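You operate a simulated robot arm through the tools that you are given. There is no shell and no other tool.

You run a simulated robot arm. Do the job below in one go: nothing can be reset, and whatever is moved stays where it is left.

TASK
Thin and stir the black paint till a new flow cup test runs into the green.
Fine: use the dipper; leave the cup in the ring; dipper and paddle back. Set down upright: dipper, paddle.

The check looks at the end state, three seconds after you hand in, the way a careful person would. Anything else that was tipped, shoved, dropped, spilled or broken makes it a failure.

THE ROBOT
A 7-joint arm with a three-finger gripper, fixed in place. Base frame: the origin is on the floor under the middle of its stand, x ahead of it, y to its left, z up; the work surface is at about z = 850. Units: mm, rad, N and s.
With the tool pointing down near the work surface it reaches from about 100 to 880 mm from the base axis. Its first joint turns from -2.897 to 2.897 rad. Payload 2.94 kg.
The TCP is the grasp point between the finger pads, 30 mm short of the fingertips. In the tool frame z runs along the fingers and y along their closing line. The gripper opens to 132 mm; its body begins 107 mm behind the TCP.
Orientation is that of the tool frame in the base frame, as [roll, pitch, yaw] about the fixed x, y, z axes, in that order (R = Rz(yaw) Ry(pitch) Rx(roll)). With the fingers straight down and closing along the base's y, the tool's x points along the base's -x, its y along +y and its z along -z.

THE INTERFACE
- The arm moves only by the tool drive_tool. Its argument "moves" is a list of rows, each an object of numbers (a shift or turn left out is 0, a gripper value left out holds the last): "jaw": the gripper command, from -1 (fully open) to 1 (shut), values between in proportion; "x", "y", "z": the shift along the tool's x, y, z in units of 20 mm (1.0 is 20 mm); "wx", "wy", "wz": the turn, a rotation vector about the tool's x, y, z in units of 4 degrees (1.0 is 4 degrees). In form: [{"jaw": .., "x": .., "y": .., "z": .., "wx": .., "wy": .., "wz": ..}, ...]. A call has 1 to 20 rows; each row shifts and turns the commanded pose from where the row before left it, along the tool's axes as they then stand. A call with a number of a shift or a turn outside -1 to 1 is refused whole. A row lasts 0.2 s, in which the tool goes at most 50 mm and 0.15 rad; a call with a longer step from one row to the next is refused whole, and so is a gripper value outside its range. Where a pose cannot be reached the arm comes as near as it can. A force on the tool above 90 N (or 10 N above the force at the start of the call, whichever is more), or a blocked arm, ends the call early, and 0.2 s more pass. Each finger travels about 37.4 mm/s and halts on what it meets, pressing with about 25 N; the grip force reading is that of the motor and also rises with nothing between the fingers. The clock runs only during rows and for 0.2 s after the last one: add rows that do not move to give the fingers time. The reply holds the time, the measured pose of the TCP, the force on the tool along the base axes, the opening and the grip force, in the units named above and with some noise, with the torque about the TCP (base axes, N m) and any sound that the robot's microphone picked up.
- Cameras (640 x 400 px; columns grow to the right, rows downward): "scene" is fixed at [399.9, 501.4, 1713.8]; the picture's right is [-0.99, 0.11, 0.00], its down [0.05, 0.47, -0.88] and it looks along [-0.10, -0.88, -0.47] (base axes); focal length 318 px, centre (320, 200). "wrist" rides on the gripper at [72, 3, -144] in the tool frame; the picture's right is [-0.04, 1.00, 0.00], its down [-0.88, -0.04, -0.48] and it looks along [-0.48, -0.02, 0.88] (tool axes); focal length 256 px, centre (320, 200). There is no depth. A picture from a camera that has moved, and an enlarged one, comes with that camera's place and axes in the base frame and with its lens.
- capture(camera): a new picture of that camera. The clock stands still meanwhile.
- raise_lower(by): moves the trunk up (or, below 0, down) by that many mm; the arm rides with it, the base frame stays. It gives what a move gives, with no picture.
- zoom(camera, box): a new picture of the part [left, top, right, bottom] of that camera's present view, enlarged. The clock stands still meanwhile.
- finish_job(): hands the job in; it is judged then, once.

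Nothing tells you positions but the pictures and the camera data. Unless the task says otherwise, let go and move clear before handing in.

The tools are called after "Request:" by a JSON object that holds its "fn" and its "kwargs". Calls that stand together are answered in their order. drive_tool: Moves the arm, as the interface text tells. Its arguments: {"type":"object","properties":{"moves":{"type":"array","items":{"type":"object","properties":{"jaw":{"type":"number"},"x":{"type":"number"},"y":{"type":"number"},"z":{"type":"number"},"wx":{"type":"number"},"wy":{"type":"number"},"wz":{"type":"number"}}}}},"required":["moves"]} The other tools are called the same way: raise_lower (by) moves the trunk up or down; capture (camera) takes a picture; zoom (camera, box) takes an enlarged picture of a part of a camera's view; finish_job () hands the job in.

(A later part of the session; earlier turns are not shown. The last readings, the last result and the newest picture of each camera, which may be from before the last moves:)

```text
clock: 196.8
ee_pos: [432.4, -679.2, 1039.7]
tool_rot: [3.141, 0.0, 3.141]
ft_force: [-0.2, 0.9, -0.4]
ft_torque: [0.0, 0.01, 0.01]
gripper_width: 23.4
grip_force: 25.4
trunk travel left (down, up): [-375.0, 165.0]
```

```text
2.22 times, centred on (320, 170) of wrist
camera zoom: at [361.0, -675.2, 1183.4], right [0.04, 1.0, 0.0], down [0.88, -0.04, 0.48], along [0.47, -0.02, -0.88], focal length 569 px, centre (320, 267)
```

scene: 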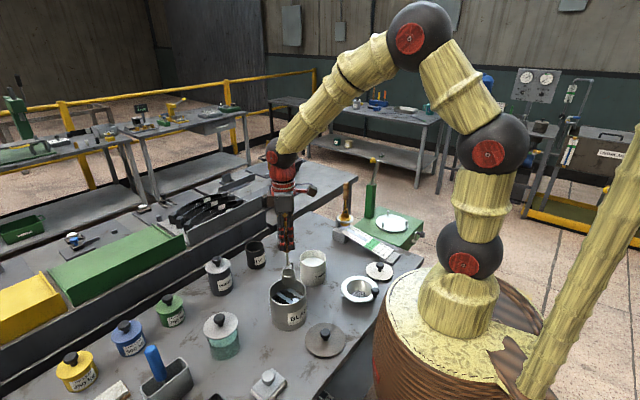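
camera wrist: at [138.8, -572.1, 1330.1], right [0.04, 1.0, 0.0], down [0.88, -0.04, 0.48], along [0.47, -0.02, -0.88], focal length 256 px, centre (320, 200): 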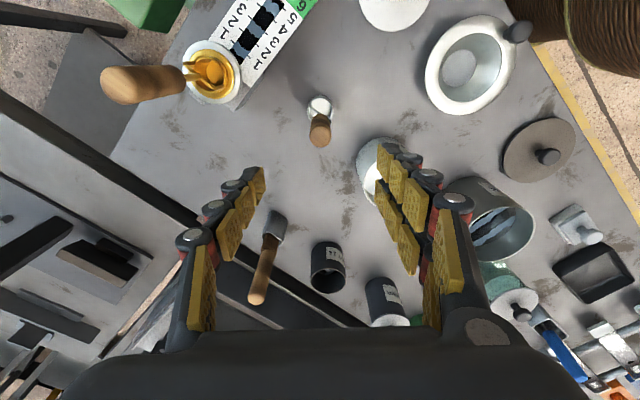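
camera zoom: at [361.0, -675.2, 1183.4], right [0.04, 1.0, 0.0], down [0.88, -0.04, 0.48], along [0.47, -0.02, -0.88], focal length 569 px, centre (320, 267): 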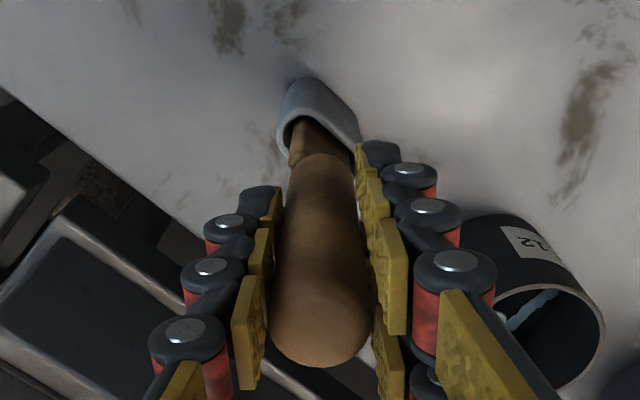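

The paddle is gripped. I'll lift it straight out of the sleeve and re-read the pose.

Request:
{"fn": "drive_tool", "kwargs": {"moves": [{"jaw": 1, "z": -0.3}, {"z": -0.5}, {"z": -0.7}, {"z": -0.8}, {"z": -0.8}, {"z": -0.9}, {"z": -0.9}, {"z": -0.9}, {"z": -0.9}, {"z": -0.5}, {}, {}]}}

Request:
{"fn": "zoom", "kwargs": {"camera": "wrist", "box": [270, 80, 370, 180]}}

```text
clock: 199.4
ee_pos: [434.0, -678.8, 1183.8]
tool_rot: [-3.141, -0.001, 3.141]
ft_force: [-0.3, 0.1, -1.0]
ft_torque: [0.02, 0.02, 0.01]
gripper_width: 23.5
grip_force: 24.9
trunk travel left (down, up): [-375.0, 165.0]
```

```text
4.00 times, centred on (320, 130) of wrist
camera zoom: at [363.3, -675.3, 1328.0], right [0.04, 1.0, 0.0], down [0.88, -0.04, 0.48], along [0.47, -0.02, -0.88], focal length 1024 px, centre (320, 480)
```

zoom: 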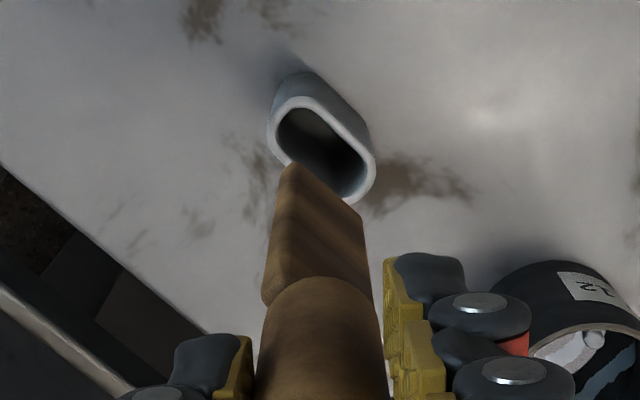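

The paddle is out with its blade aligned as before. I'll carry it to the black pot and lower it in.

Request:
{"fn": "drive_tool", "kwargs": {"moves": [{"jaw": 1, "x": 0.055, "y": 0.5}, {"x": 0.055, "y": 0.8}, {"x": 0.055, "y": 1}, {"x": 0.055, "y": 1}, {"x": 0.055, "y": 1}, {"x": 0.055, "y": 1}, {"x": 0.055, "y": 1}, {"x": 0.055, "y": 1}, {"x": 0.055, "y": 1}, {"x": 0.055, "y": 1}, {"x": 0.055, "y": 1}, {"x": 0.055, "y": 1}, {"x": 0.055, "y": 1}, {"x": 0.055, "y": 1}, {"x": 0.055, "y": 1}, {"x": 0.055, "y": 1}, {"x": 0.055, "y": 1}, {"x": 0.055, "y": 1}, {"x": 0.055, "y": 1}, {"x": 0.055, "y": 1}]}}

Request:
{"fn": "drive_tool", "kwargs": {"moves": [{"jaw": 1, "y": 0.6}, {"y": 0.34}, {}, {}]}}

Request:
{"fn": "zoom", "kwargs": {"camera": "scene", "box": [220, 200, 380, 320]}}

Request:
{"fn": "zoom", "kwargs": {"camera": "wrist", "box": [250, 50, 390, 180]}}

```text
clock: 203.6
ee_pos: [414.2, -290.7, 1185.7]
tool_rot: [-3.141, 0.001, -3.141]
ft_force: [0.6, 0.9, -0.3]
ft_torque: [-0.04, 0.01, -0.02]
gripper_width: 23.6
grip_force: 24.7
trunk travel left (down, up): [-375.0, 165.0]
```

```text
clock: 204.6
ee_pos: [413.9, -274.3, 1183.6]
tool_rot: [3.14, 0.001, 3.141]
ft_force: [0.1, -0.4, 0.1]
ft_torque: [-0.01, -0.01, -0.01]
gripper_width: 23.6
grip_force: 25.4
trunk travel left (down, up): [-375.0, 165.0]
```

```text
3.33 times, centred on (300, 260) of scene
camera zoom: at [399.9, 501.4, 1713.8], right [-0.99, 0.11, 0.0], down [0.05, 0.47, -0.88], along [-0.1, -0.88, -0.47], focal length 1060 px, centre (387, 0)
```

zoom: 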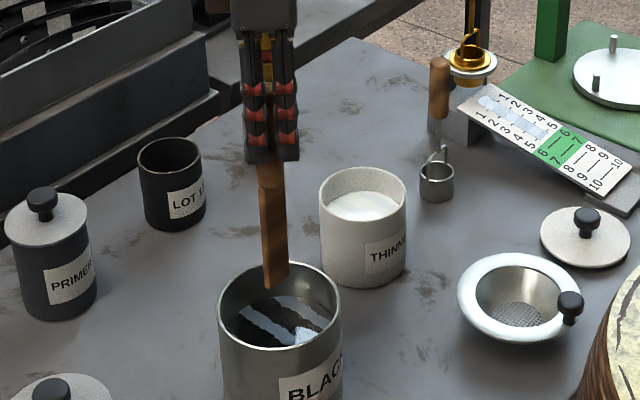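

```text
3.08 times, centred on (320, 115) of wrist
camera zoom: at [340.6, -270.4, 1328.0], right [0.04, 1.0, 0.0], down [0.88, -0.04, 0.48], along [0.48, -0.02, -0.88], focal length 788 px, centre (320, 462)
```

zoom: 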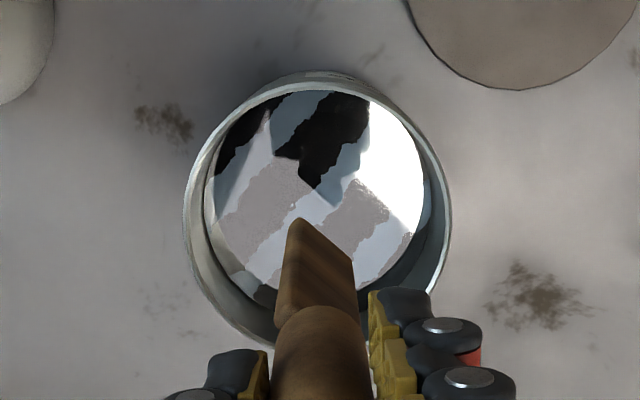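

The paddle is over the pot. I'll lower it in and stir as before.

Request:
{"fn": "drive_tool", "kwargs": {"moves": [{"jaw": 1, "x": 0.075, "z": 0.6}, {"z": 0.8}, {"z": 0.8}, {"z": 0.6}, {"z": 0.6}, {"z": 0.6}, {"z": 0.6}, {"z": 0.6}, {"z": 0.5}, {"z": 0.5}, {"z": 0.3}, {"z": 0.2}, {}, {}]}}

Request:
{"fn": "drive_tool", "kwargs": {"moves": [{"jaw": 1, "x": 0.5}, {"x": 0.6}, {"x": -0.21, "y": 0.647}, {"x": -0.55, "y": 0.4}, {"x": -0.68, "y": 0}, {"x": -0.55, "y": -0.4}, {"x": -0.21, "y": -0.647}, {"x": 0.21, "y": -0.647}, {"x": 0.55, "y": -0.4}, {"x": 0.68, "y": 0}, {"x": 0.55, "y": 0.4}, {"x": 0.21, "y": 0.647}]}}

Request:
{"fn": "zoom", "kwargs": {"camera": "scene", "box": [240, 210, 360, 330]}}

```text
clock: 207.6
ee_pos: [412.5, -274.7, 1051.6]
tool_rot: [-3.141, -0.001, -3.141]
ft_force: [0.0, 0.8, -0.9]
ft_torque: [0.0, 0.0, 0.0]
gripper_width: 23.5
grip_force: 25.2
trunk travel left (down, up): [-375.0, 165.0]
```

```text
clock: 210.2
ee_pos: [390.1, -272.2, 1049.9]
tool_rot: [3.141, 0.0, -3.138]
ft_force: [-0.6, 0.5, -0.5]
ft_torque: [0.01, -0.01, -0.01]
gripper_width: 23.3
grip_force: 24.1
trunk travel left (down, up): [-375.0, 165.0]
```

```text
3.33 times, centred on (300, 270) of scene
camera zoom: at [399.9, 501.4, 1713.8], right [-0.99, 0.11, 0.0], down [0.05, 0.47, -0.88], along [-0.1, -0.88, -0.47], focal length 1060 px, centre (387, -33)
```

zoom: 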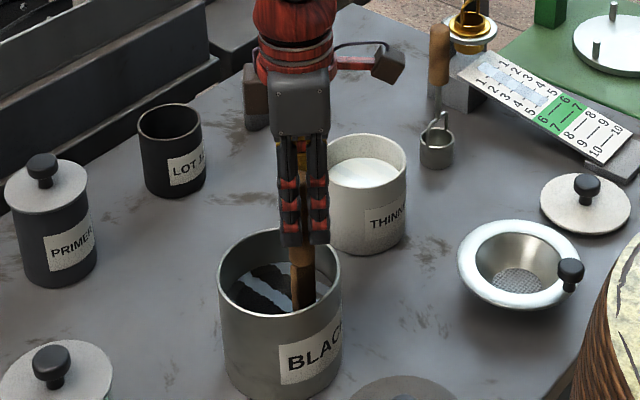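

Stirring is smooth again. I'll do ten more turns.

Request:
{"fn": "drive_tool", "kwargs": {"moves": [{"jaw": 1, "x": -0.21, "y": 0.647}, {"x": -0.55, "y": 0.4}, {"x": -0.68, "y": 0}, {"x": -0.55, "y": -0.4}, {"x": -0.21, "y": -0.647}, {"x": 0.21, "y": -0.647}, {"x": 0.55, "y": -0.4}, {"x": 0.68, "y": 0}, {"x": 0.55, "y": 0.4}, {"x": 0.21, "y": 0.647}, {"x": -0.21, "y": 0.647}, {"x": -0.55, "y": 0.4}, {"x": -0.68, "y": 0}, {"x": -0.55, "y": -0.4}, {"x": -0.21, "y": -0.647}, {"x": 0.21, "y": -0.647}, {"x": 0.55, "y": -0.4}, {"x": 0.68, "y": 0}, {"x": 0.55, "y": 0.4}, {"x": 0.21, "y": 0.647}]}}

Request:
{"fn": "drive_tool", "kwargs": {"moves": [{"jaw": 1, "x": -0.21, "y": 0.647}, {"x": -0.55, "y": 0.4}, {"x": -0.68, "y": 0}, {"x": -0.55, "y": -0.4}, {"x": -0.21, "y": -0.647}, {"x": 0.21, "y": -0.647}, {"x": 0.55, "y": -0.4}, {"x": 0.68, "y": 0}, {"x": 0.55, "y": 0.4}, {"x": 0.21, "y": 0.647}, {"x": -0.21, "y": 0.647}, {"x": -0.55, "y": 0.4}, {"x": -0.68, "y": 0}, {"x": -0.55, "y": -0.4}, {"x": -0.21, "y": -0.647}, {"x": 0.21, "y": -0.647}, {"x": 0.55, "y": -0.4}, {"x": 0.68, "y": 0}, {"x": 0.55, "y": 0.4}, {"x": 0.21, "y": 0.647}]}}

Request:
{"fn": "drive_tool", "kwargs": {"moves": [{"jaw": 1, "x": -0.21, "y": 0.647}, {"x": -0.55, "y": 0.4}, {"x": -0.68, "y": 0}, {"x": -0.55, "y": -0.4}, {"x": -0.21, "y": -0.647}, {"x": 0.21, "y": -0.647}, {"x": 0.55, "y": -0.4}, {"x": 0.68, "y": 0}, {"x": 0.55, "y": 0.4}, {"x": 0.21, "y": 0.647}, {"x": -0.21, "y": 0.647}, {"x": -0.55, "y": 0.4}, {"x": -0.68, "y": 0}, {"x": -0.55, "y": -0.4}, {"x": -0.21, "y": -0.647}, {"x": 0.21, "y": -0.647}, {"x": 0.55, "y": -0.4}, {"x": 0.68, "y": 0}, {"x": 0.55, "y": 0.4}, {"x": 0.21, "y": 0.647}]}}

Request:
{"fn": "drive_tool", "kwargs": {"moves": [{"jaw": 1, "x": -0.21, "y": 0.647}, {"x": -0.55, "y": 0.4}, {"x": -0.68, "y": 0}, {"x": -0.55, "y": -0.4}, {"x": -0.21, "y": -0.647}, {"x": 0.21, "y": -0.647}, {"x": 0.55, "y": -0.4}, {"x": 0.68, "y": 0}, {"x": 0.55, "y": 0.4}, {"x": 0.21, "y": 0.647}, {"x": -0.21, "y": 0.647}, {"x": -0.55, "y": 0.4}, {"x": -0.68, "y": 0}, {"x": -0.55, "y": -0.4}, {"x": -0.21, "y": -0.647}, {"x": 0.21, "y": -0.647}, {"x": 0.55, "y": -0.4}, {"x": 0.68, "y": 0}, {"x": 0.55, "y": 0.4}, {"x": 0.21, "y": 0.647}]}}

Request:
{"fn": "drive_tool", "kwargs": {"moves": [{"jaw": 1, "x": -0.21, "y": 0.647}, {"x": -0.55, "y": 0.4}, {"x": -0.68, "y": 0}, {"x": -0.55, "y": -0.4}, {"x": -0.21, "y": -0.647}, {"x": 0.21, "y": -0.647}, {"x": 0.55, "y": -0.4}, {"x": 0.68, "y": 0}, {"x": 0.55, "y": 0.4}, {"x": 0.21, "y": 0.647}, {"x": -0.21, "y": 0.647}, {"x": -0.55, "y": 0.4}, {"x": -0.68, "y": 0}, {"x": -0.55, "y": -0.4}, {"x": -0.21, "y": -0.647}, {"x": 0.21, "y": -0.647}, {"x": 0.55, "y": -0.4}, {"x": 0.68, "y": 0}, {"x": 0.55, "y": 0.4}, {"x": 0.21, "y": 0.647}]}}

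Request:
{"fn": "zoom", "kwargs": {"camera": "wrist", "box": [220, 60, 420, 200]}}

```text
clock: 214.4
ee_pos: [390.4, -272.8, 1049.2]
tool_rot: [3.14, 0.0, -3.141]
ft_force: [0.3, -0.3, -0.5]
ft_torque: [-0.01, 0.02, 0.0]
gripper_width: 23.2
grip_force: 25.2
trunk travel left (down, up): [-375.0, 165.0]
```

```text
clock: 218.6
ee_pos: [390.2, -273.1, 1049.2]
tool_rot: [3.141, 0.001, 3.142]
ft_force: [-0.3, -0.3, -0.4]
ft_torque: [0.0, -0.03, 0.0]
gripper_width: 23.3
grip_force: 24.9
trunk travel left (down, up): [-375.0, 165.0]
```

```text
clock: 222.8
ee_pos: [389.7, -273.2, 1050.4]
tool_rot: [3.141, 0.0, -3.141]
ft_force: [-0.4, 0.8, 0.2]
ft_torque: [0.01, -0.02, 0.02]
gripper_width: 23.3
grip_force: 24.9
trunk travel left (down, up): [-375.0, 165.0]
```

```text
clock: 227.0
ee_pos: [390.0, -273.5, 1050.1]
tool_rot: [-3.14, 0.0, -3.141]
ft_force: [0.8, 0.0, 0.0]
ft_torque: [-0.01, 0.04, -0.01]
gripper_width: 23.5
grip_force: 24.8
trunk travel left (down, up): [-375.0, 165.0]
```

```text
clock: 231.2
ee_pos: [389.4, -273.8, 1049.0]
tool_rot: [3.141, 0.0, -3.14]
ft_force: [-0.4, -0.4, -0.9]
ft_torque: [0.03, -0.02, 0.0]
gripper_width: 23.5
grip_force: 25.2
trunk travel left (down, up): [-375.0, 165.0]
```

```text
2.86 times, centred on (320, 130) of wrist
camera zoom: at [316.9, -269.5, 1193.6], right [0.04, 1.0, 0.0], down [0.88, -0.04, 0.48], along [0.48, -0.02, -0.88], focal length 731 px, centre (320, 400)
```

zoom: 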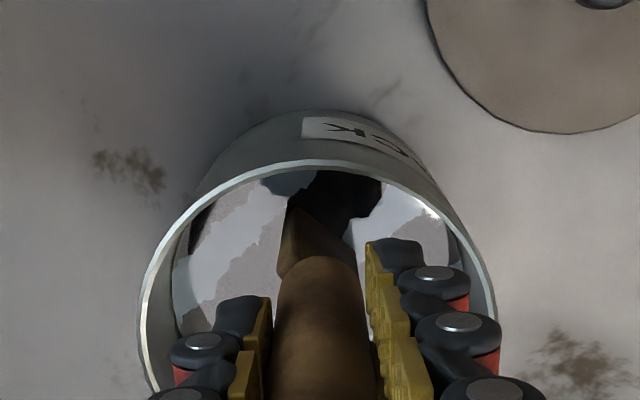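

Eleven turns are done. I'll bring the paddle to the centre, lift it out slowly, and let it drain over the pot.

Request:
{"fn": "drive_tool", "kwargs": {"moves": [{"jaw": 1, "x": -0.5}, {"x": -0.6}, {"z": -0.3}, {"z": -0.4}, {"z": -0.5}, {"z": -0.5}, {"z": -0.5}, {"z": -0.5}, {"z": -0.5}, {"z": -0.5}, {"z": -0.5}, {"z": -0.6}, {"z": -0.6}, {"z": -0.6}, {"z": -0.7}, {}, {}, {}, {}, {}]}}

Request:
{"fn": "zoom", "kwargs": {"camera": "scene", "box": [240, 190, 360, 310]}}

Request:
{"fn": "drive_tool", "kwargs": {"moves": [{"jaw": 1, "x": -0.055, "y": -0.5}, {"x": -0.055, "y": -0.8}, {"x": -0.055, "y": -1}, {"x": -0.055, "y": -1}, {"x": -0.055, "y": -1}, {"x": -0.055, "y": -1}, {"x": -0.055, "y": -1}, {"x": -0.055, "y": -1}, {"x": -0.055, "y": -1}, {"x": -0.055, "y": -1}, {"x": -0.055, "y": -1}, {"x": -0.055, "y": -1}, {"x": -0.055, "y": -1}, {"x": -0.055, "y": -1}, {"x": -0.055, "y": -1}, {"x": -0.055, "y": -1}, {"x": -0.055, "y": -1}, {"x": -0.055, "y": -1}, {"x": -0.055, "y": -1}, {"x": -0.055, "y": -1}]}}

Request:
{"fn": "drive_tool", "kwargs": {"moves": [{"jaw": 1, "y": -0.6}, {"y": -0.34}, {}, {}]}}

Request:
{"fn": "zoom", "kwargs": {"camera": "wrist", "box": [270, 80, 370, 180]}}

```text
clock: 235.4
ee_pos: [411.8, -274.8, 1183.8]
tool_rot: [3.141, -0.001, -3.141]
ft_force: [1.4, 0.2, -0.5]
ft_torque: [0.02, 0.07, 0.0]
gripper_width: 23.4
grip_force: 24.8
trunk travel left (down, up): [-375.0, 165.0]
```

```text
3.33 times, centred on (300, 250) of scene
camera zoom: at [399.9, 501.4, 1713.8], right [-0.99, 0.11, 0.0], down [0.05, 0.47, -0.88], along [-0.1, -0.88, -0.47], focal length 1060 px, centre (387, 33)
```

zoom: 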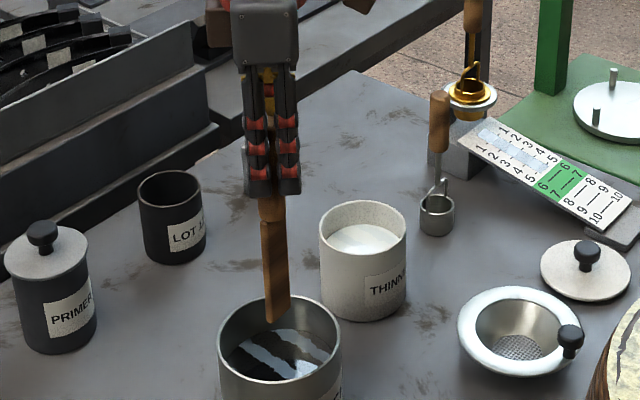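

```text
clock: 239.6
ee_pos: [434.4, -660.8, 1182.9]
tool_rot: [3.139, -0.002, -3.139]
ft_force: [-0.7, -0.3, -0.8]
ft_torque: [-0.01, 0.01, 0.0]
gripper_width: 23.6
grip_force: 24.8
trunk travel left (down, up): [-375.0, 165.0]
```

```text
clock: 240.6
ee_pos: [432.3, -679.7, 1184.9]
tool_rot: [3.139, -0.001, 3.141]
ft_force: [1.3, 0.0, -0.7]
ft_torque: [-0.06, -0.01, -0.02]
gripper_width: 23.6
grip_force: 25.1
trunk travel left (down, up): [-375.0, 165.0]
```

```text
4.00 times, centred on (320, 130) of wrist
camera zoom: at [360.6, -674.9, 1328.1], right [0.04, 1.0, 0.0], down [0.88, -0.04, 0.48], along [0.47, -0.02, -0.88], focal length 1024 px, centre (320, 480)
```

zoom: 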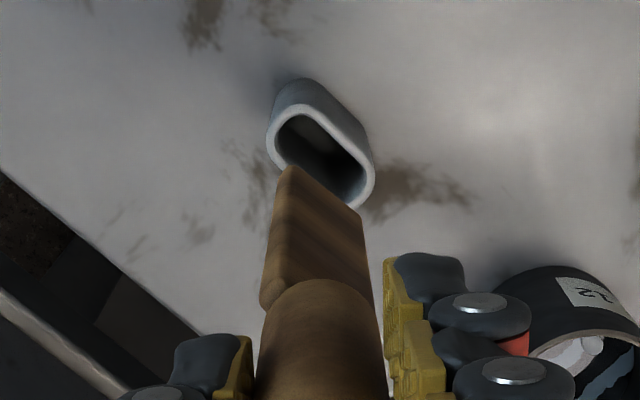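

Compared with the lift-out view, the tool is about 2.7 mm short in x. I'll trim that and compare again before lowering.

Request:
{"fn": "drive_tool", "kwargs": {"moves": [{"jaw": 1, "x": -0.13}, {}, {}]}}

Request:
{"fn": "zoom", "kwargs": {"camera": "wrist", "box": [270, 80, 370, 180]}}

```text
clock: 241.4
ee_pos: [435.5, -678.2, 1183.7]
tool_rot: [-3.14, 0.0, 3.141]
ft_force: [0.0, 0.0, -0.2]
ft_torque: [0.01, 0.0, -0.01]
gripper_width: 23.1
grip_force: 25.4
trunk travel left (down, up): [-375.0, 165.0]
```

```text
4.00 times, centred on (320, 130) of wrist
camera zoom: at [363.4, -674.9, 1328.1], right [0.04, 1.0, 0.0], down [0.88, -0.04, 0.48], along [0.47, -0.02, -0.88], focal length 1024 px, centre (320, 480)
```

zoom: 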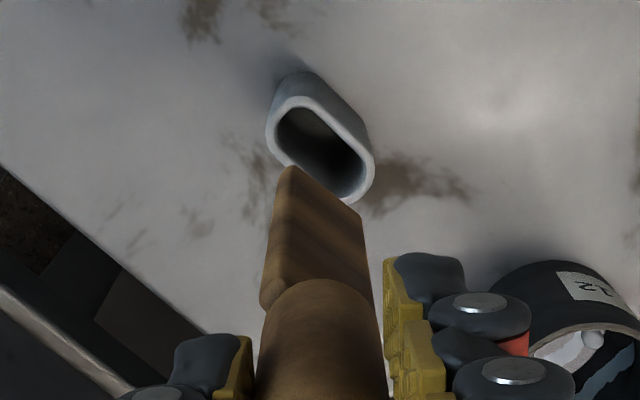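

The view now matches. I'll lower the blade into the sleeve in stages.

Request:
{"fn": "drive_tool", "kwargs": {"moves": [{"jaw": 1, "z": 0.6}, {"z": 0.8}, {"z": 0.8}, {"z": 0.6}, {"z": 0.4}, {"z": 0.4}, {"z": 0.4}, {}]}}

Request:
{"fn": "zoom", "kwargs": {"camera": "wrist", "box": [270, 80, 370, 180]}}

Request:
{"fn": "zoom", "kwargs": {"camera": "scene", "box": [245, 180, 335, 260]}}

```text
clock: 243.2
ee_pos: [435.5, -680.0, 1103.2]
tool_rot: [3.141, 0.001, 3.141]
ft_force: [-0.4, 0.5, -0.7]
ft_torque: [0.03, 0.02, -0.01]
gripper_width: 23.4
grip_force: 25.1
trunk travel left (down, up): [-375.0, 165.0]
```

```text
4.00 times, centred on (320, 130) of wrist
camera zoom: at [363.2, -675.8, 1247.4], right [0.04, 1.0, 0.0], down [0.88, -0.04, 0.48], along [0.48, -0.02, -0.88], focal length 1024 px, centre (320, 480)
```

zoom: 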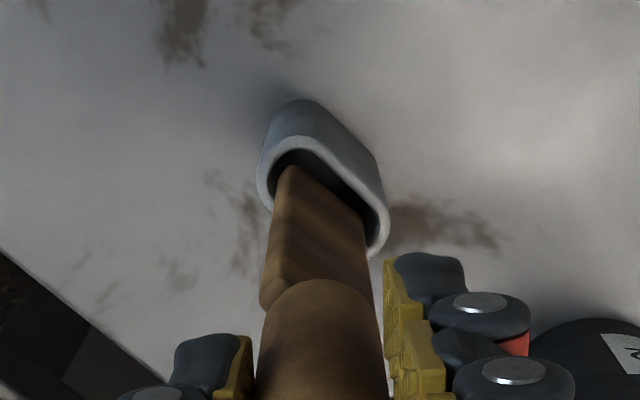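

```text
5.00 times, centred on (290, 220) of scene
camera zoom: at [399.9, 501.4, 1713.8], right [-0.99, 0.11, 0.0], down [0.05, 0.47, -0.88], along [-0.1, -0.88, -0.47], focal length 1590 px, centre (470, 100)
```

zoom: 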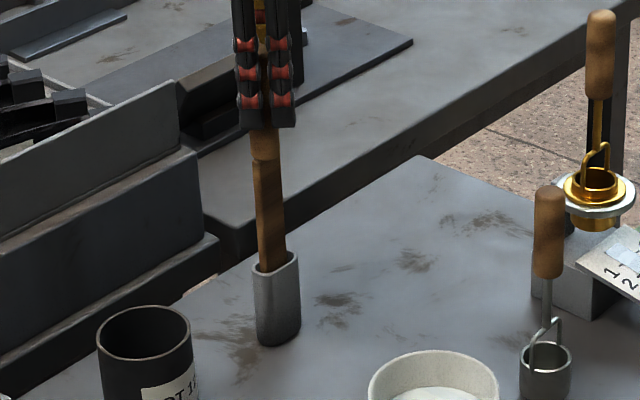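

The blade is inside the sleeve. I'll nudge 1 mm in +y and lower the rest of the way.

Request:
{"fn": "drive_tool", "kwargs": {"moves": [{"jaw": 1, "y": 0.04, "z": 0.4}, {"z": 0.6}, {"z": 0.6}, {"z": 0.5}, {"z": 0.4}, {"z": 0.3}, {"z": 0.2}, {"z": 0.1}, {}, {}]}}

```text
clock: 245.4
ee_pos: [435.9, -678.4, 1040.4]
tool_rot: [-3.141, -0.001, -3.14]
ft_force: [0.8, 0.0, -1.2]
ft_torque: [0.01, -0.02, -0.01]
gripper_width: 23.2
grip_force: 24.7
trunk travel left (down, up): [-375.0, 165.0]
```

It is at its home height. I'll touch down, open partly and rise clear.

Request:
{"fn": "drive_tool", "kwargs": {"moves": [{"jaw": 1, "z": 0.05}, {}, {"jaw": 0.5}, {"jaw": 0.2}, {"jaw": -0.2}, {"jaw": -0.2}, {"jaw": -0.2}, {"jaw": -0.2}, {"jaw": -0.2}, {"z": -0.5}, {"z": -1}, {"z": -1}, {"z": -1}, {"z": -1}, {"z": -1}, {"z": -1}, {"z": -1}, {"z": -1}]}}

Request:
{"fn": "zoom", "kwargs": {"camera": "scene", "box": [245, 170, 345, 260]}}

Request:
{"fn": "zoom", "kwargs": {"camera": "wrist", "box": [260, 80, 380, 180]}}

```text
clock: 249.2
ee_pos: [435.5, -679.5, 1211.6]
tool_rot: [-3.141, 0.0, 3.141]
ft_force: [-1.1, -0.3, 0.2]
ft_torque: [-0.01, -0.04, 0.01]
gripper_width: 79.3
grip_force: 0.0
trunk travel left (down, up): [-375.0, 165.0]
```

```text
4.44 times, centred on (295, 215) of scene
camera zoom: at [399.9, 501.4, 1713.8], right [-0.99, 0.11, 0.0], down [0.05, 0.47, -0.88], along [-0.1, -0.88, -0.47], focal length 1413 px, centre (431, 133)
```

zoom: 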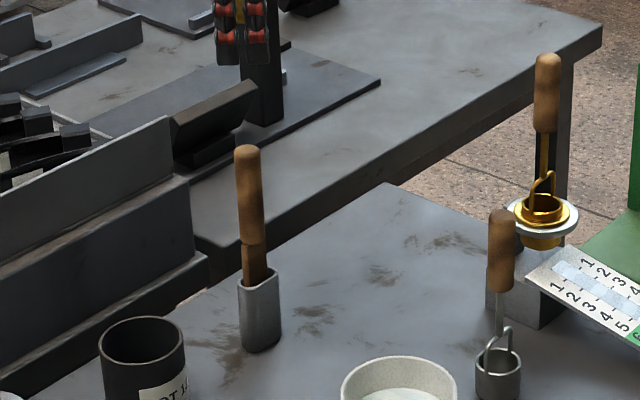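

```text
4.00 times, centred on (320, 130) of wrist
camera zoom: at [363.8, -674.0, 1355.5], right [0.04, 1.0, 0.0], down [0.88, -0.04, 0.48], along [0.48, -0.02, -0.88], focal length 1024 px, centre (320, 480)
```

zoom: 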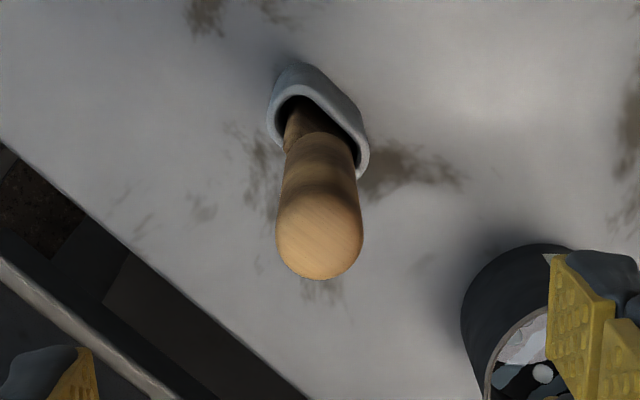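

The paddle is home. Next I'll fetch the flow cup from the ring: move above it first.

Request:
{"fn": "drive_tool", "kwargs": {"moves": [{"jaw": -0.2, "x": 0.965, "y": -0.108}, {"x": 0.965, "y": -0.108}, {"x": 0.965, "y": -0.108}, {"x": 0.965, "y": -0.108}, {"x": 0.965, "y": -0.108}, {"x": 0.965, "y": -0.108}, {"x": 0.965, "y": -0.108}, {"x": 0.965, "y": -0.108}, {"x": 0.965, "y": -0.108}, {"x": 0.965, "y": -0.108}, {"x": 0.965, "y": -0.108}, {"x": 0.965, "y": -0.108}, {"x": 0.965, "y": -0.108}, {"x": 0.965, "y": -0.108}, {"x": 0.965, "y": -0.108}, {}, {}, {}]}}

Request:
{"fn": "capture", "kwargs": {"camera": "wrist"}}

Request:
{"fn": "zoom", "kwargs": {"camera": "wrist", "box": [260, 80, 380, 180]}}

```text
clock: 253.0
ee_pos: [146.5, -712.3, 1210.3]
tool_rot: [3.14, 0.0, -3.14]
ft_force: [0.1, 0.5, -0.1]
ft_torque: [0.0, -0.02, -0.02]
gripper_width: 79.4
grip_force: 0.1
trunk travel left (down, up): [-375.0, 165.0]
```

```text
taken
camera wrist: at [73.6, -708.1, 1353.9], right [0.04, 1.0, 0.0], down [0.88, -0.04, 0.48], along [0.48, -0.02, -0.88], focal length 256 px, centre (320, 200)
```

wrist: 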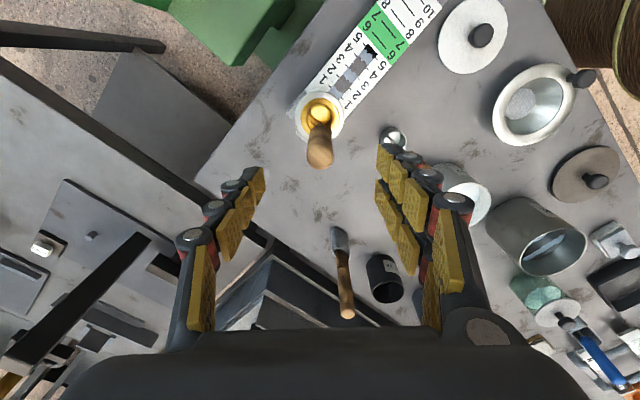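

```text
4.00 times, centred on (320, 130) of wrist
camera zoom: at [73.6, -708.1, 1353.9], right [0.04, 1.0, 0.0], down [0.88, -0.04, 0.48], along [0.48, -0.02, -0.88], focal length 1024 px, centre (320, 480)
```

zoom: 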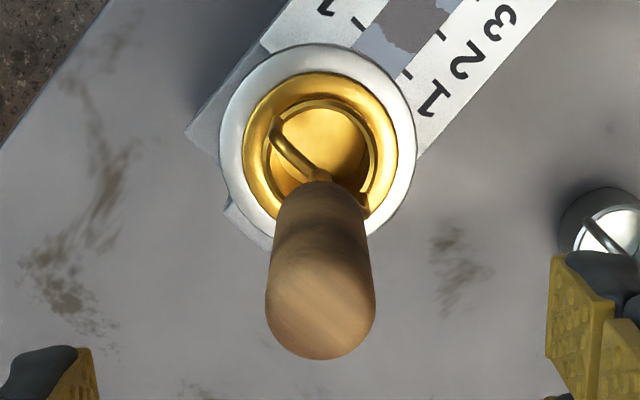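

The cup's handle is centred. I'll lower to the same grip height (TCP ≈ 1106) and close.

Request:
{"fn": "drive_tool", "kwargs": {"moves": [{"jaw": -0.2, "z": 0.6}, {"z": 1}, {"z": 1}, {"z": 1}, {"z": 0.8}, {"z": 0.6}, {"z": 0.2}, {}, {}, {"jaw": 1}, {"jaw": 1}, {"jaw": 1}, {"jaw": 1}, {"jaw": 1}, {"jaw": 1}, {"jaw": 1}, {"jaw": 1}]}}

Request:
{"fn": "zoom", "kwargs": {"camera": "wrist", "box": [240, 60, 400, 240]}}

```text
clock: 256.6
ee_pos: [147.9, -711.1, 1107.0]
tool_rot: [-3.141, 0.0, -3.141]
ft_force: [-0.9, -0.2, -0.2]
ft_torque: [-0.02, 0.03, -0.04]
gripper_width: 23.6
grip_force: 24.9
trunk travel left (down, up): [-375.0, 165.0]
```

```text
2.22 times, centred on (320, 150) of wrist
camera zoom: at [74.1, -706.9, 1250.4], right [0.04, 1.0, 0.0], down [0.88, -0.04, 0.48], along [0.48, -0.02, -0.88], focal length 569 px, centre (320, 311)
```

zoom: 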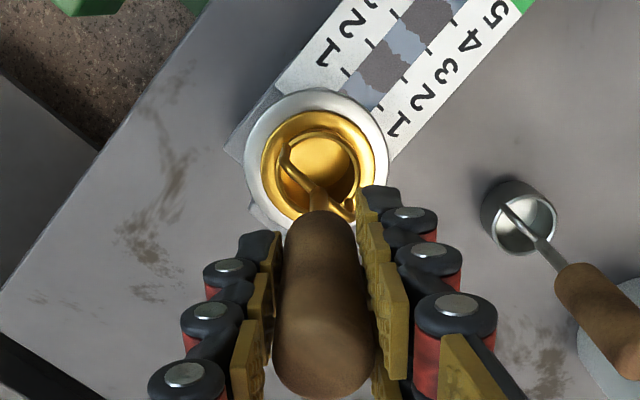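

The cup is gripped in the ring. I'll lift it straight up slowly and take a reference view for the return.

Request:
{"fn": "drive_tool", "kwargs": {"moves": [{"jaw": 1, "z": -0.2}, {"z": -0.3}, {"z": -0.4}, {"z": -0.4}, {"z": -0.4}, {"z": -0.4}, {"z": -0.4}, {}, {}]}}

Request:
{"fn": "zoom", "kwargs": {"camera": "wrist", "box": [270, 70, 370, 150]}}

Request:
{"fn": "zoom", "kwargs": {"camera": "scene", "box": [330, 185, 390, 235]}}

```text
clock: 258.6
ee_pos: [147.0, -711.4, 1155.4]
tool_rot: [-3.141, 0.0, 3.14]
ft_force: [0.2, 0.0, -1.4]
ft_torque: [-0.01, -0.03, 0.02]
gripper_width: 23.7
grip_force: 25.1
trunk travel left (down, up): [-375.0, 165.0]
```

```text
5.00 times, centred on (320, 110) of wrist
camera zoom: at [74.4, -707.9, 1299.8], right [0.04, 1.0, 0.0], down [0.88, -0.04, 0.48], along [0.48, -0.02, -0.88], focal length 1280 px, centre (320, 650)
```

zoom: 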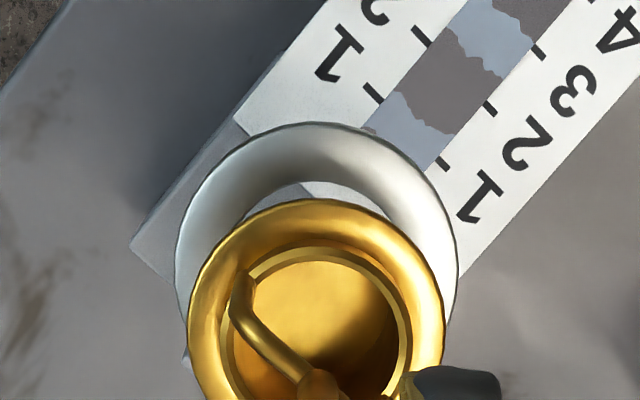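

```text
8.00 times, centred on (360, 210) of scene
camera zoom: at [399.9, 501.4, 1713.8], right [-0.99, 0.11, 0.0], down [0.05, 0.47, -0.88], along [-0.1, -0.88, -0.47], focal length 2543 px, centre (0, 120)
```

zoom: 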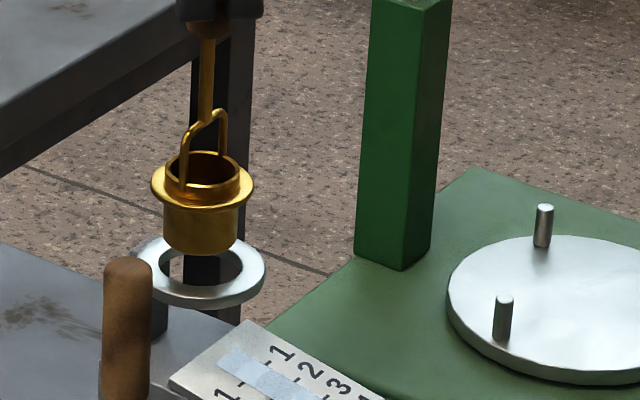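

Reference taken. I'll raise the empty cup and take it back along the same clear path to the black pot.

Request:
{"fn": "drive_tool", "kwargs": {"moves": [{"jaw": 1, "z": -0.6}, {"z": -0.7}, {"z": -0.3}, {"x": -0.5, "y": 0.196}, {"x": -0.8, "y": 0.313}, {"x": -1, "y": 0.391}, {"x": -1, "y": 0.391}, {"x": -1, "y": 0.391}, {"x": -1, "y": 0.391}, {"x": -1, "y": 0.391}, {"x": -1, "y": 0.391}, {"x": -1, "y": 0.391}, {"x": -0.6, "y": 0.235}, {"x": -0.275, "y": 0.109}, {}]}}

Request:
{"fn": "drive_tool", "kwargs": {"moves": [{"jaw": 1, "x": -0.066, "y": 0.3}, {"x": -0.131, "y": 0.6}, {"x": -0.197, "y": 0.9}, {"x": -0.219, "y": 1}, {"x": -0.219, "y": 1}, {"x": -0.219, "y": 1}, {"x": -0.219, "y": 1}, {"x": -0.219, "y": 1}, {"x": -0.219, "y": 1}, {"x": -0.219, "y": 1}, {"x": -0.219, "y": 1}, {"x": -0.219, "y": 1}, {"x": -0.219, "y": 1}, {"x": -0.219, "y": 1}, {"x": -0.219, "y": 1}, {"x": -0.219, "y": 1}, {"x": -0.219, "y": 1}, {"x": -0.219, "y": 1}, {"x": -0.197, "y": 0.9}, {"x": -0.131, "y": 0.6}]}}

Request:
{"fn": "drive_tool", "kwargs": {"moves": [{"jaw": 1}, {}]}}

Request:
{"fn": "zoom", "kwargs": {"camera": "wrist", "box": [240, 60, 400, 180]}}

Request:
{"fn": "zoom", "kwargs": {"camera": "scene", "box": [240, 190, 360, 310]}}

```text
clock: 261.8
ee_pos: [330.3, -638.4, 1187.9]
tool_rot: [3.141, -0.001, 3.141]
ft_force: [0.6, -0.5, -2.5]
ft_torque: [0.01, 0.01, -0.01]
gripper_width: 23.8
grip_force: 24.6
trunk travel left (down, up): [-375.0, 165.0]
```

```text
clock: 266.0
ee_pos: [410.4, -272.9, 1189.6]
tool_rot: [-3.142, -0.001, 3.14]
ft_force: [0.1, -0.1, -1.9]
ft_torque: [0.01, -0.04, -0.01]
gripper_width: 23.5
grip_force: 24.6
trunk travel left (down, up): [-375.0, 165.0]
```

```text
clock: 266.6
ee_pos: [411.2, -273.2, 1189.7]
tool_rot: [3.141, 0.0, 3.141]
ft_force: [-0.3, 0.1, -1.2]
ft_torque: [0.01, 0.01, 0.0]
gripper_width: 23.9
grip_force: 25.0
trunk travel left (down, up): [-375.0, 165.0]
```

```text
3.33 times, centred on (320, 120) of wrist
camera zoom: at [338.2, -269.1, 1333.3], right [0.04, 1.0, 0.0], down [0.88, -0.04, 0.48], along [0.47, -0.02, -0.88], focal length 853 px, centre (320, 467)
```

zoom: 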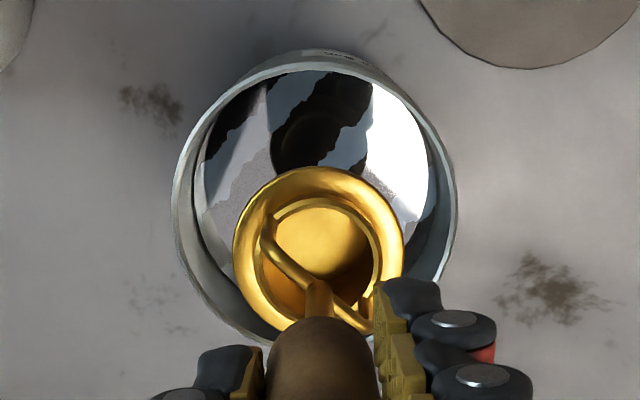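

```text
3.33 times, centred on (300, 250) of scene
camera zoom: at [399.9, 501.4, 1713.8], right [-0.99, 0.11, 0.0], down [0.05, 0.47, -0.88], along [-0.1, -0.88, -0.47], focal length 1060 px, centre (387, 33)
```

zoom: 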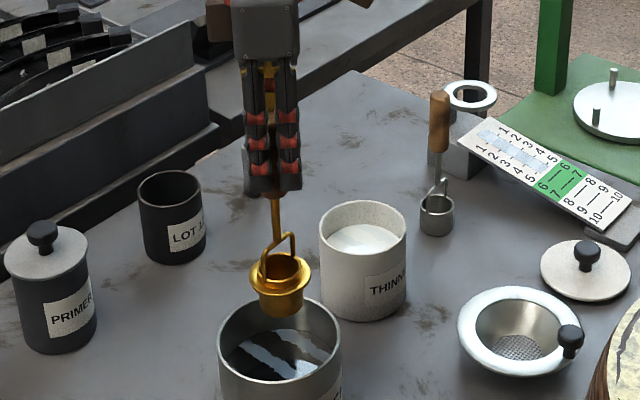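

The cup is centred over the paint. I'll dip it to the same depth (TCP ≈ 1046), then lift it slowly.

Request:
{"fn": "drive_tool", "kwargs": {"moves": [{"jaw": 1, "z": 0.6}, {"z": 0.8}, {"z": 0.8}, {"z": 0.8}, {"z": 0.5}, {"z": 0.5}, {"z": 0.4}, {"z": 0.4}, {"z": 0.4}, {"z": 0.4}, {"z": 0.4}, {"z": 0.4}, {"z": 0.4}, {"z": 0.38}, {}, {}, {}]}}

Request:
{"fn": "zoom", "kwargs": {"camera": "wrist", "box": [240, 60, 400, 180]}}

Request:
{"fn": "drive_tool", "kwargs": {"moves": [{"jaw": 1, "z": -0.2}, {"z": -0.3}, {"z": -0.3}, {"z": -0.4}, {"z": -0.4}, {"z": -0.4}, {"z": -0.4}, {"z": -0.5}, {"z": -0.5}, {"z": -0.6}, {"z": -0.7}, {"z": -0.8}, {"z": -0.8}, {"z": -0.7}, {}, {}, {}]}}

Request:
{"fn": "zoom", "kwargs": {"camera": "wrist", "box": [240, 60, 400, 180]}}

Request:
{"fn": "zoom", "kwargs": {"camera": "scene", "box": [240, 190, 360, 310]}}

```text
clock: 270.2
ee_pos: [412.2, -273.6, 1045.2]
tool_rot: [3.14, 0.001, -3.141]
ft_force: [0.1, 0.3, -2.1]
ft_torque: [0.02, -0.01, 0.04]
gripper_width: 23.7
grip_force: 25.1
trunk travel left (down, up): [-375.0, 165.0]
```

```text
3.33 times, centred on (320, 120) of wrist
camera zoom: at [339.0, -269.6, 1189.5], right [0.04, 1.0, 0.0], down [0.88, -0.04, 0.48], along [0.47, -0.02, -0.88], focal length 853 px, centre (320, 467)
```

zoom: 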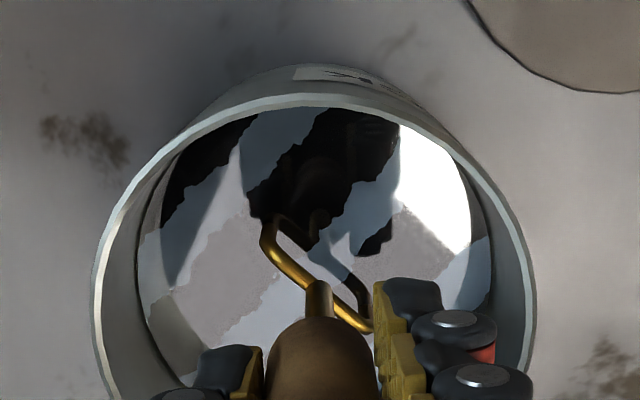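

```text
clock: 273.8
ee_pos: [410.7, -275.4, 1183.8]
tool_rot: [3.142, 0.002, -3.141]
ft_force: [-0.2, 0.0, -1.8]
ft_torque: [0.03, 0.01, -0.01]
gripper_width: 23.7
grip_force: 24.9
trunk travel left (down, up): [-375.0, 165.0]
```

```text
3.33 times, centred on (320, 120) of wrist
camera zoom: at [338.2, -271.9, 1327.7], right [0.04, 1.0, 0.0], down [0.88, -0.04, 0.48], along [0.47, -0.02, -0.88], focal length 853 px, centre (320, 467)
```

zoom: 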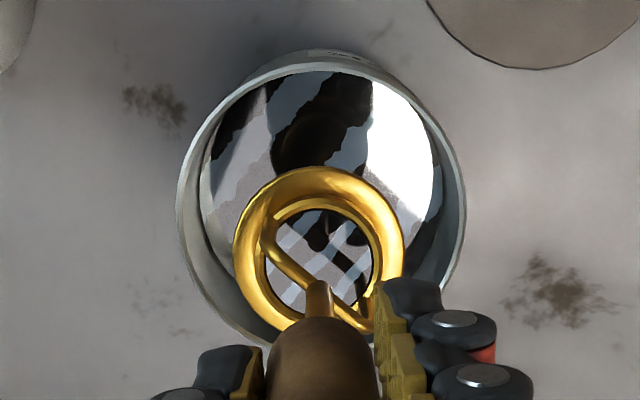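

```text
3.33 times, centred on (300, 250) of scene
camera zoom: at [399.9, 501.4, 1713.8], right [-0.99, 0.11, 0.0], down [0.05, 0.47, -0.88], along [-0.1, -0.88, -0.47], focal length 1060 px, centre (387, 33)
```

zoom: 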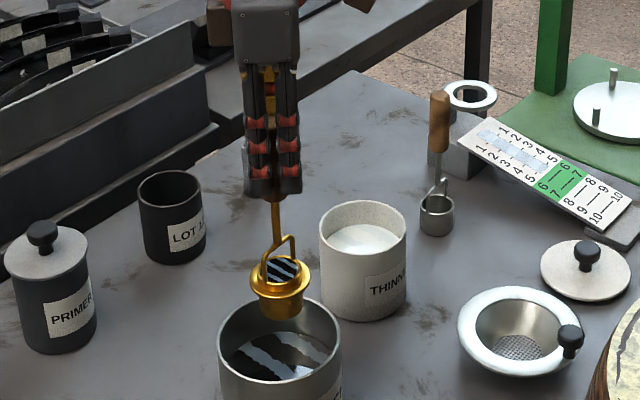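

The cup is full again and not dripping. I'll carry it along the same path to above the ring.

Request:
{"fn": "drive_tool", "kwargs": {"moves": [{"jaw": 1, "x": 0.066, "y": -0.3}, {"x": 0.131, "y": -0.6}, {"x": 0.197, "y": -0.9}, {"x": 0.219, "y": -1}, {"x": 0.219, "y": -1}, {"x": 0.219, "y": -1}, {"x": 0.219, "y": -1}, {"x": 0.219, "y": -1}, {"x": 0.219, "y": -1}, {"x": 0.219, "y": -1}, {"x": 0.219, "y": -1}, {"x": 0.219, "y": -1}, {"x": 0.219, "y": -1}, {"x": 0.219, "y": -1}, {"x": 0.219, "y": -1}, {"x": 0.219, "y": -1}, {"x": 0.219, "y": -1}, {"x": 0.219, "y": -1}, {"x": 0.197, "y": -0.9}, {"x": 0.131, "y": -0.6}]}}

Request:
{"fn": "drive_tool", "kwargs": {"moves": [{"jaw": 1, "x": 0.3, "y": -0.114}, {"x": 0.6, "y": -0.229}, {"x": 0.9, "y": -0.343}, {"x": 1, "y": -0.39}, {"x": 1, "y": -0.39}, {"x": 1, "y": -0.39}, {"x": 1, "y": -0.39}, {"x": 1, "y": -0.39}, {"x": 1, "y": -0.39}, {"x": 0.8, "y": -0.31}, {"x": 0.45, "y": -0.172}, {"x": 0.125, "y": -0.06}, {}, {}]}}

Request:
{"fn": "zoom", "kwargs": {"camera": "wrist", "box": [270, 70, 370, 150]}}

Request:
{"fn": "zoom", "kwargs": {"camera": "scene", "box": [325, 175, 405, 245]}}

```text
clock: 278.0
ee_pos: [332.2, -640.2, 1185.0]
tool_rot: [-3.141, -0.001, -3.141]
ft_force: [-0.3, -0.4, -2.7]
ft_torque: [0.04, 0.01, 0.02]
gripper_width: 23.6
grip_force: 24.9
trunk travel left (down, up): [-375.0, 165.0]
```

```text
clock: 281.0
ee_pos: [146.5, -710.6, 1185.5]
tool_rot: [3.141, 0.001, 3.141]
ft_force: [-0.2, -0.6, -1.7]
ft_torque: [0.0, -0.02, 0.01]
gripper_width: 23.9
grip_force: 25.0
trunk travel left (down, up): [-375.0, 165.0]
```

```text
5.00 times, centred on (320, 110) of wrist
camera zoom: at [73.9, -707.6, 1329.3], right [0.04, 1.0, 0.0], down [0.88, -0.04, 0.48], along [0.48, -0.02, -0.88], focal length 1280 px, centre (320, 650)
```

zoom: 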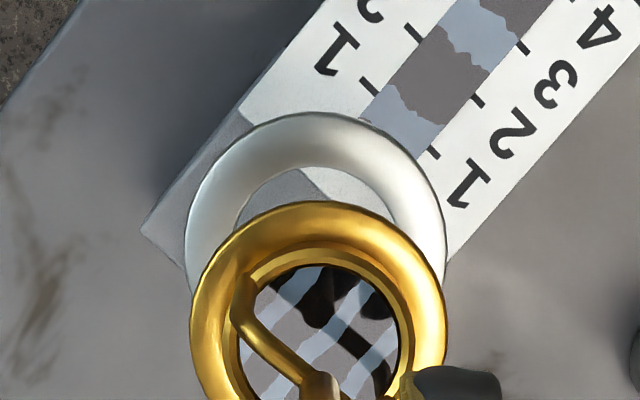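

```text
5.71 times, centred on (365, 210) of scene
camera zoom: at [399.9, 501.4, 1713.8], right [-0.99, 0.11, 0.0], down [0.05, 0.47, -0.88], along [-0.1, -0.88, -0.47], focal length 1816 px, centre (63, 143)
```

zoom: 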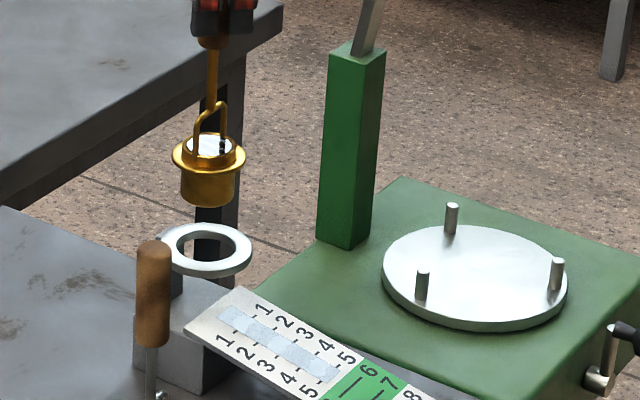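

The full cup is above the ring. I'll lower to the reference height and compare with the lift-out view.

Request:
{"fn": "drive_tool", "kwargs": {"moves": [{"jaw": 1, "z": 0.4}, {"z": 0.6}, {"z": 0.5}, {}, {}]}}

Request:
{"fn": "zoom", "kwargs": {"camera": "wrist", "box": [270, 70, 370, 150]}}

Request:
{"fn": "zoom", "kwargs": {"camera": "scene", "box": [330, 185, 390, 235]}}

```text
clock: 282.2
ee_pos: [147.8, -712.6, 1155.6]
tool_rot: [-3.142, 0.003, 3.14]
ft_force: [0.0, 0.1, -2.1]
ft_torque: [0.01, 0.01, -0.01]
gripper_width: 23.8
grip_force: 25.0
trunk travel left (down, up): [-375.0, 165.0]
```

```text
5.00 times, centred on (320, 110) of wrist
camera zoom: at [74.8, -707.9, 1299.1], right [0.04, 1.0, 0.0], down [0.88, -0.04, 0.48], along [0.48, -0.02, -0.88], focal length 1280 px, centre (320, 650)
```

zoom: 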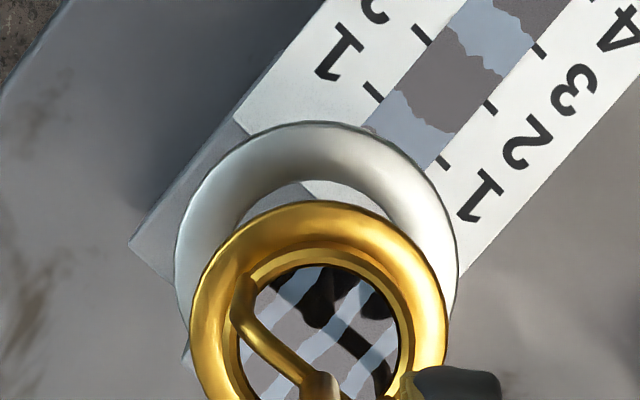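

```text
8.00 times, centred on (360, 210) of scene
camera zoom: at [399.9, 501.4, 1713.8], right [-0.99, 0.11, 0.0], down [0.05, 0.47, -0.88], along [-0.1, -0.88, -0.47], focal length 2543 px, centre (0, 120)
```

zoom: 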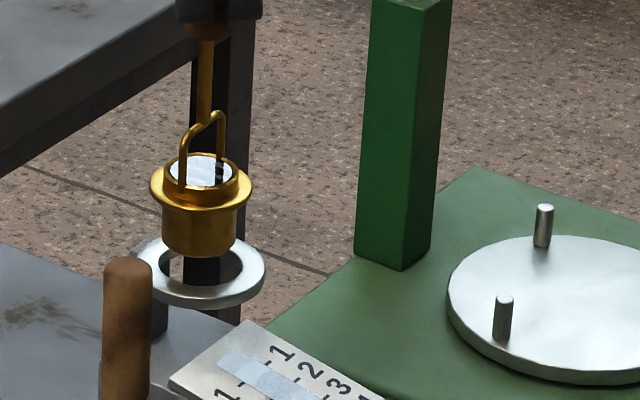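

The view matches the reference within about half a millimetre. I'll apply tiny trims and lower the cup into the ring.

Request:
{"fn": "drive_tool", "kwargs": {"moves": [{"jaw": 1, "x": 0.035, "y": -0.02}, {"z": 0.3}, {"z": 0.3}, {"z": 0.25}, {"z": 0.25}, {"z": 0.2}, {"z": 0.2}, {}]}}

Request:
{"fn": "zoom", "kwargs": {"camera": "scene", "box": [330, 185, 390, 235]}}

Request:
{"fn": "zoom", "kwargs": {"camera": "wrist", "box": [270, 70, 370, 150]}}

```text
clock: 284.0
ee_pos: [145.6, -711.2, 1125.8]
tool_rot: [3.141, 0.0, -3.142]
ft_force: [0.5, -0.8, -2.1]
ft_torque: [0.02, 0.04, -0.03]
gripper_width: 23.7
grip_force: 24.7
trunk travel left (down, up): [-375.0, 165.0]
```

```text
8.00 times, centred on (360, 210) of scene
camera zoom: at [399.9, 501.4, 1713.8], right [-0.99, 0.11, 0.0], down [0.05, 0.47, -0.88], along [-0.1, -0.88, -0.47], focal length 2543 px, centre (0, 120)
```

zoom: 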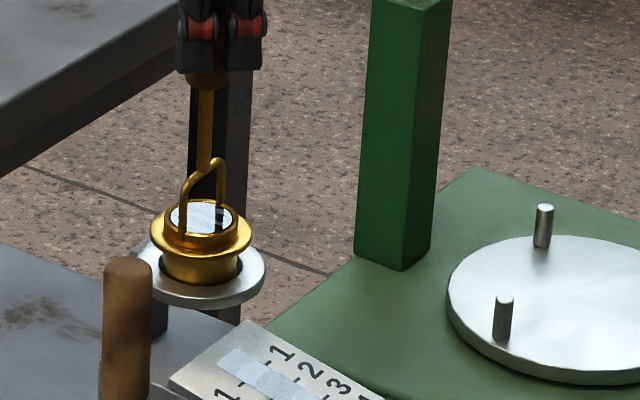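

```text
5.00 times, centred on (320, 110) of wrist
camera zoom: at [73.7, -707.3, 1269.4], right [0.04, 1.0, 0.0], down [0.88, -0.04, 0.48], along [0.48, -0.02, -0.88], focal length 1280 px, centre (320, 650)
```

zoom: 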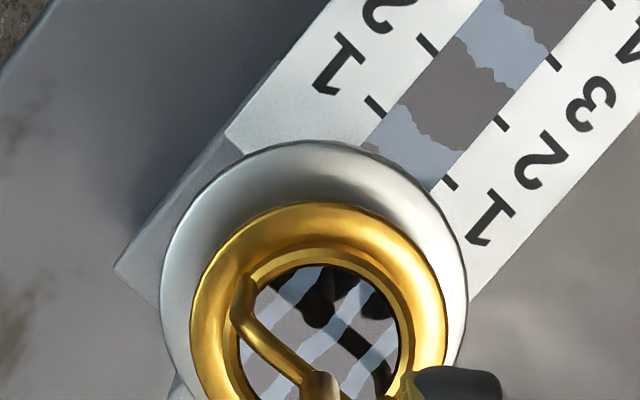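

The cup's bottom has entered the ring, about 0.7 mm off in +y. I'll nudge −0.7 mm and lower until the flange rests.

Request:
{"fn": "drive_tool", "kwargs": {"moves": [{"jaw": 1, "y": -0.035, "z": 0.1}, {"z": 0.2}, {"z": 0.2}, {"z": 0.15}, {"z": 0.1}, {"z": 0.08}, {}, {}]}}

Request:
{"fn": "zoom", "kwargs": {"camera": "scene", "box": [325, 195, 425, 270]}}

```text
clock: 285.8
ee_pos: [146.7, -712.9, 1107.7]
tool_rot: [-3.141, -0.001, 3.14]
ft_force: [-0.2, 0.4, -1.0]
ft_torque: [0.0, -0.02, -0.02]
gripper_width: 23.8
grip_force: 25.3
trunk travel left (down, up): [-375.0, 165.0]
```

```text
5.33 times, centred on (375, 232) of scene
camera zoom: at [399.9, 501.4, 1713.8], right [-0.99, 0.11, 0.0], down [0.05, 0.47, -0.88], along [-0.1, -0.88, -0.47], focal length 1695 px, centre (27, 27)
```

zoom: 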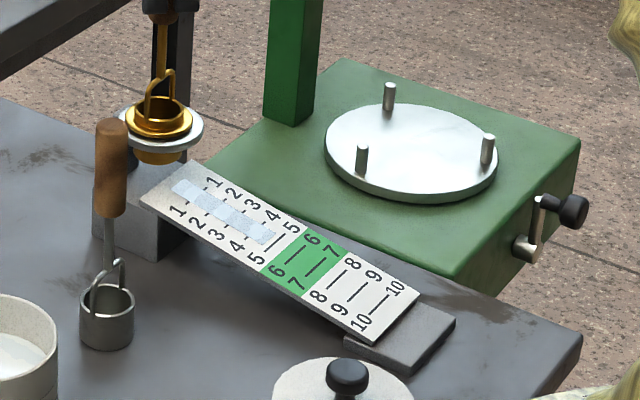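

The cup is seated and running. I'll settle it the last millimetre, wait, and read the scale.

Request:
{"fn": "drive_tool", "kwargs": {"moves": [{"jaw": 1, "z": 0.05}, {"z": 0.05}, {}, {}, {}, {}, {}, {}, {}, {}, {}, {}]}}

Request:
{"fn": "zoom", "kwargs": {"camera": "wrist", "box": [310, 0, 450, 110]}}

Request:
{"fn": "zoom", "kwargs": {"camera": "scene", "box": [345, 215, 405, 265]}}

```text
clock: 288.4
ee_pos: [145.3, -712.4, 1107.0]
tool_rot: [3.141, 0.001, -3.141]
ft_force: [-0.2, -0.7, -0.3]
ft_torque: [-0.01, -0.04, 0.02]
gripper_width: 23.6
grip_force: 25.1
trunk travel left (down, up): [-375.0, 165.0]
```

```text
3.64 times, centred on (380, 55) of wrist
camera zoom: at [73.7, -708.7, 1250.4], right [0.04, 1.0, 0.0], down [0.88, -0.04, 0.48], along [0.48, -0.02, -0.88], focal length 931 px, centre (102, 727)
```

zoom: 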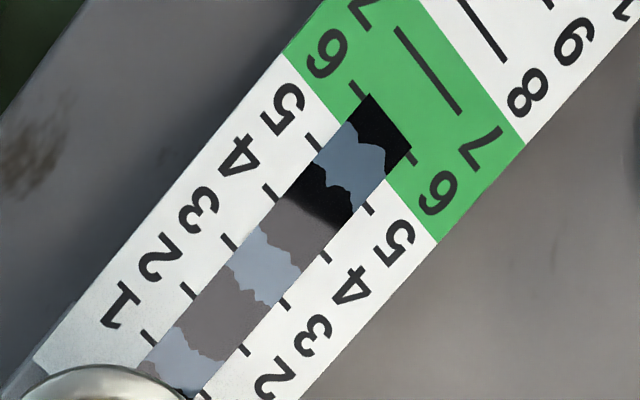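

```text
8.00 times, centred on (375, 240) of scene
camera zoom: at [399.9, 501.4, 1713.8], right [-0.99, 0.11, 0.0], down [0.05, 0.47, -0.88], along [-0.1, -0.88, -0.47], focal length 2543 px, centre (-120, -120)
```

zoom: 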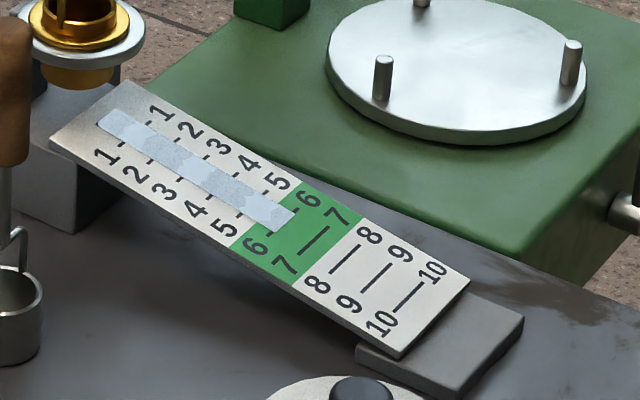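

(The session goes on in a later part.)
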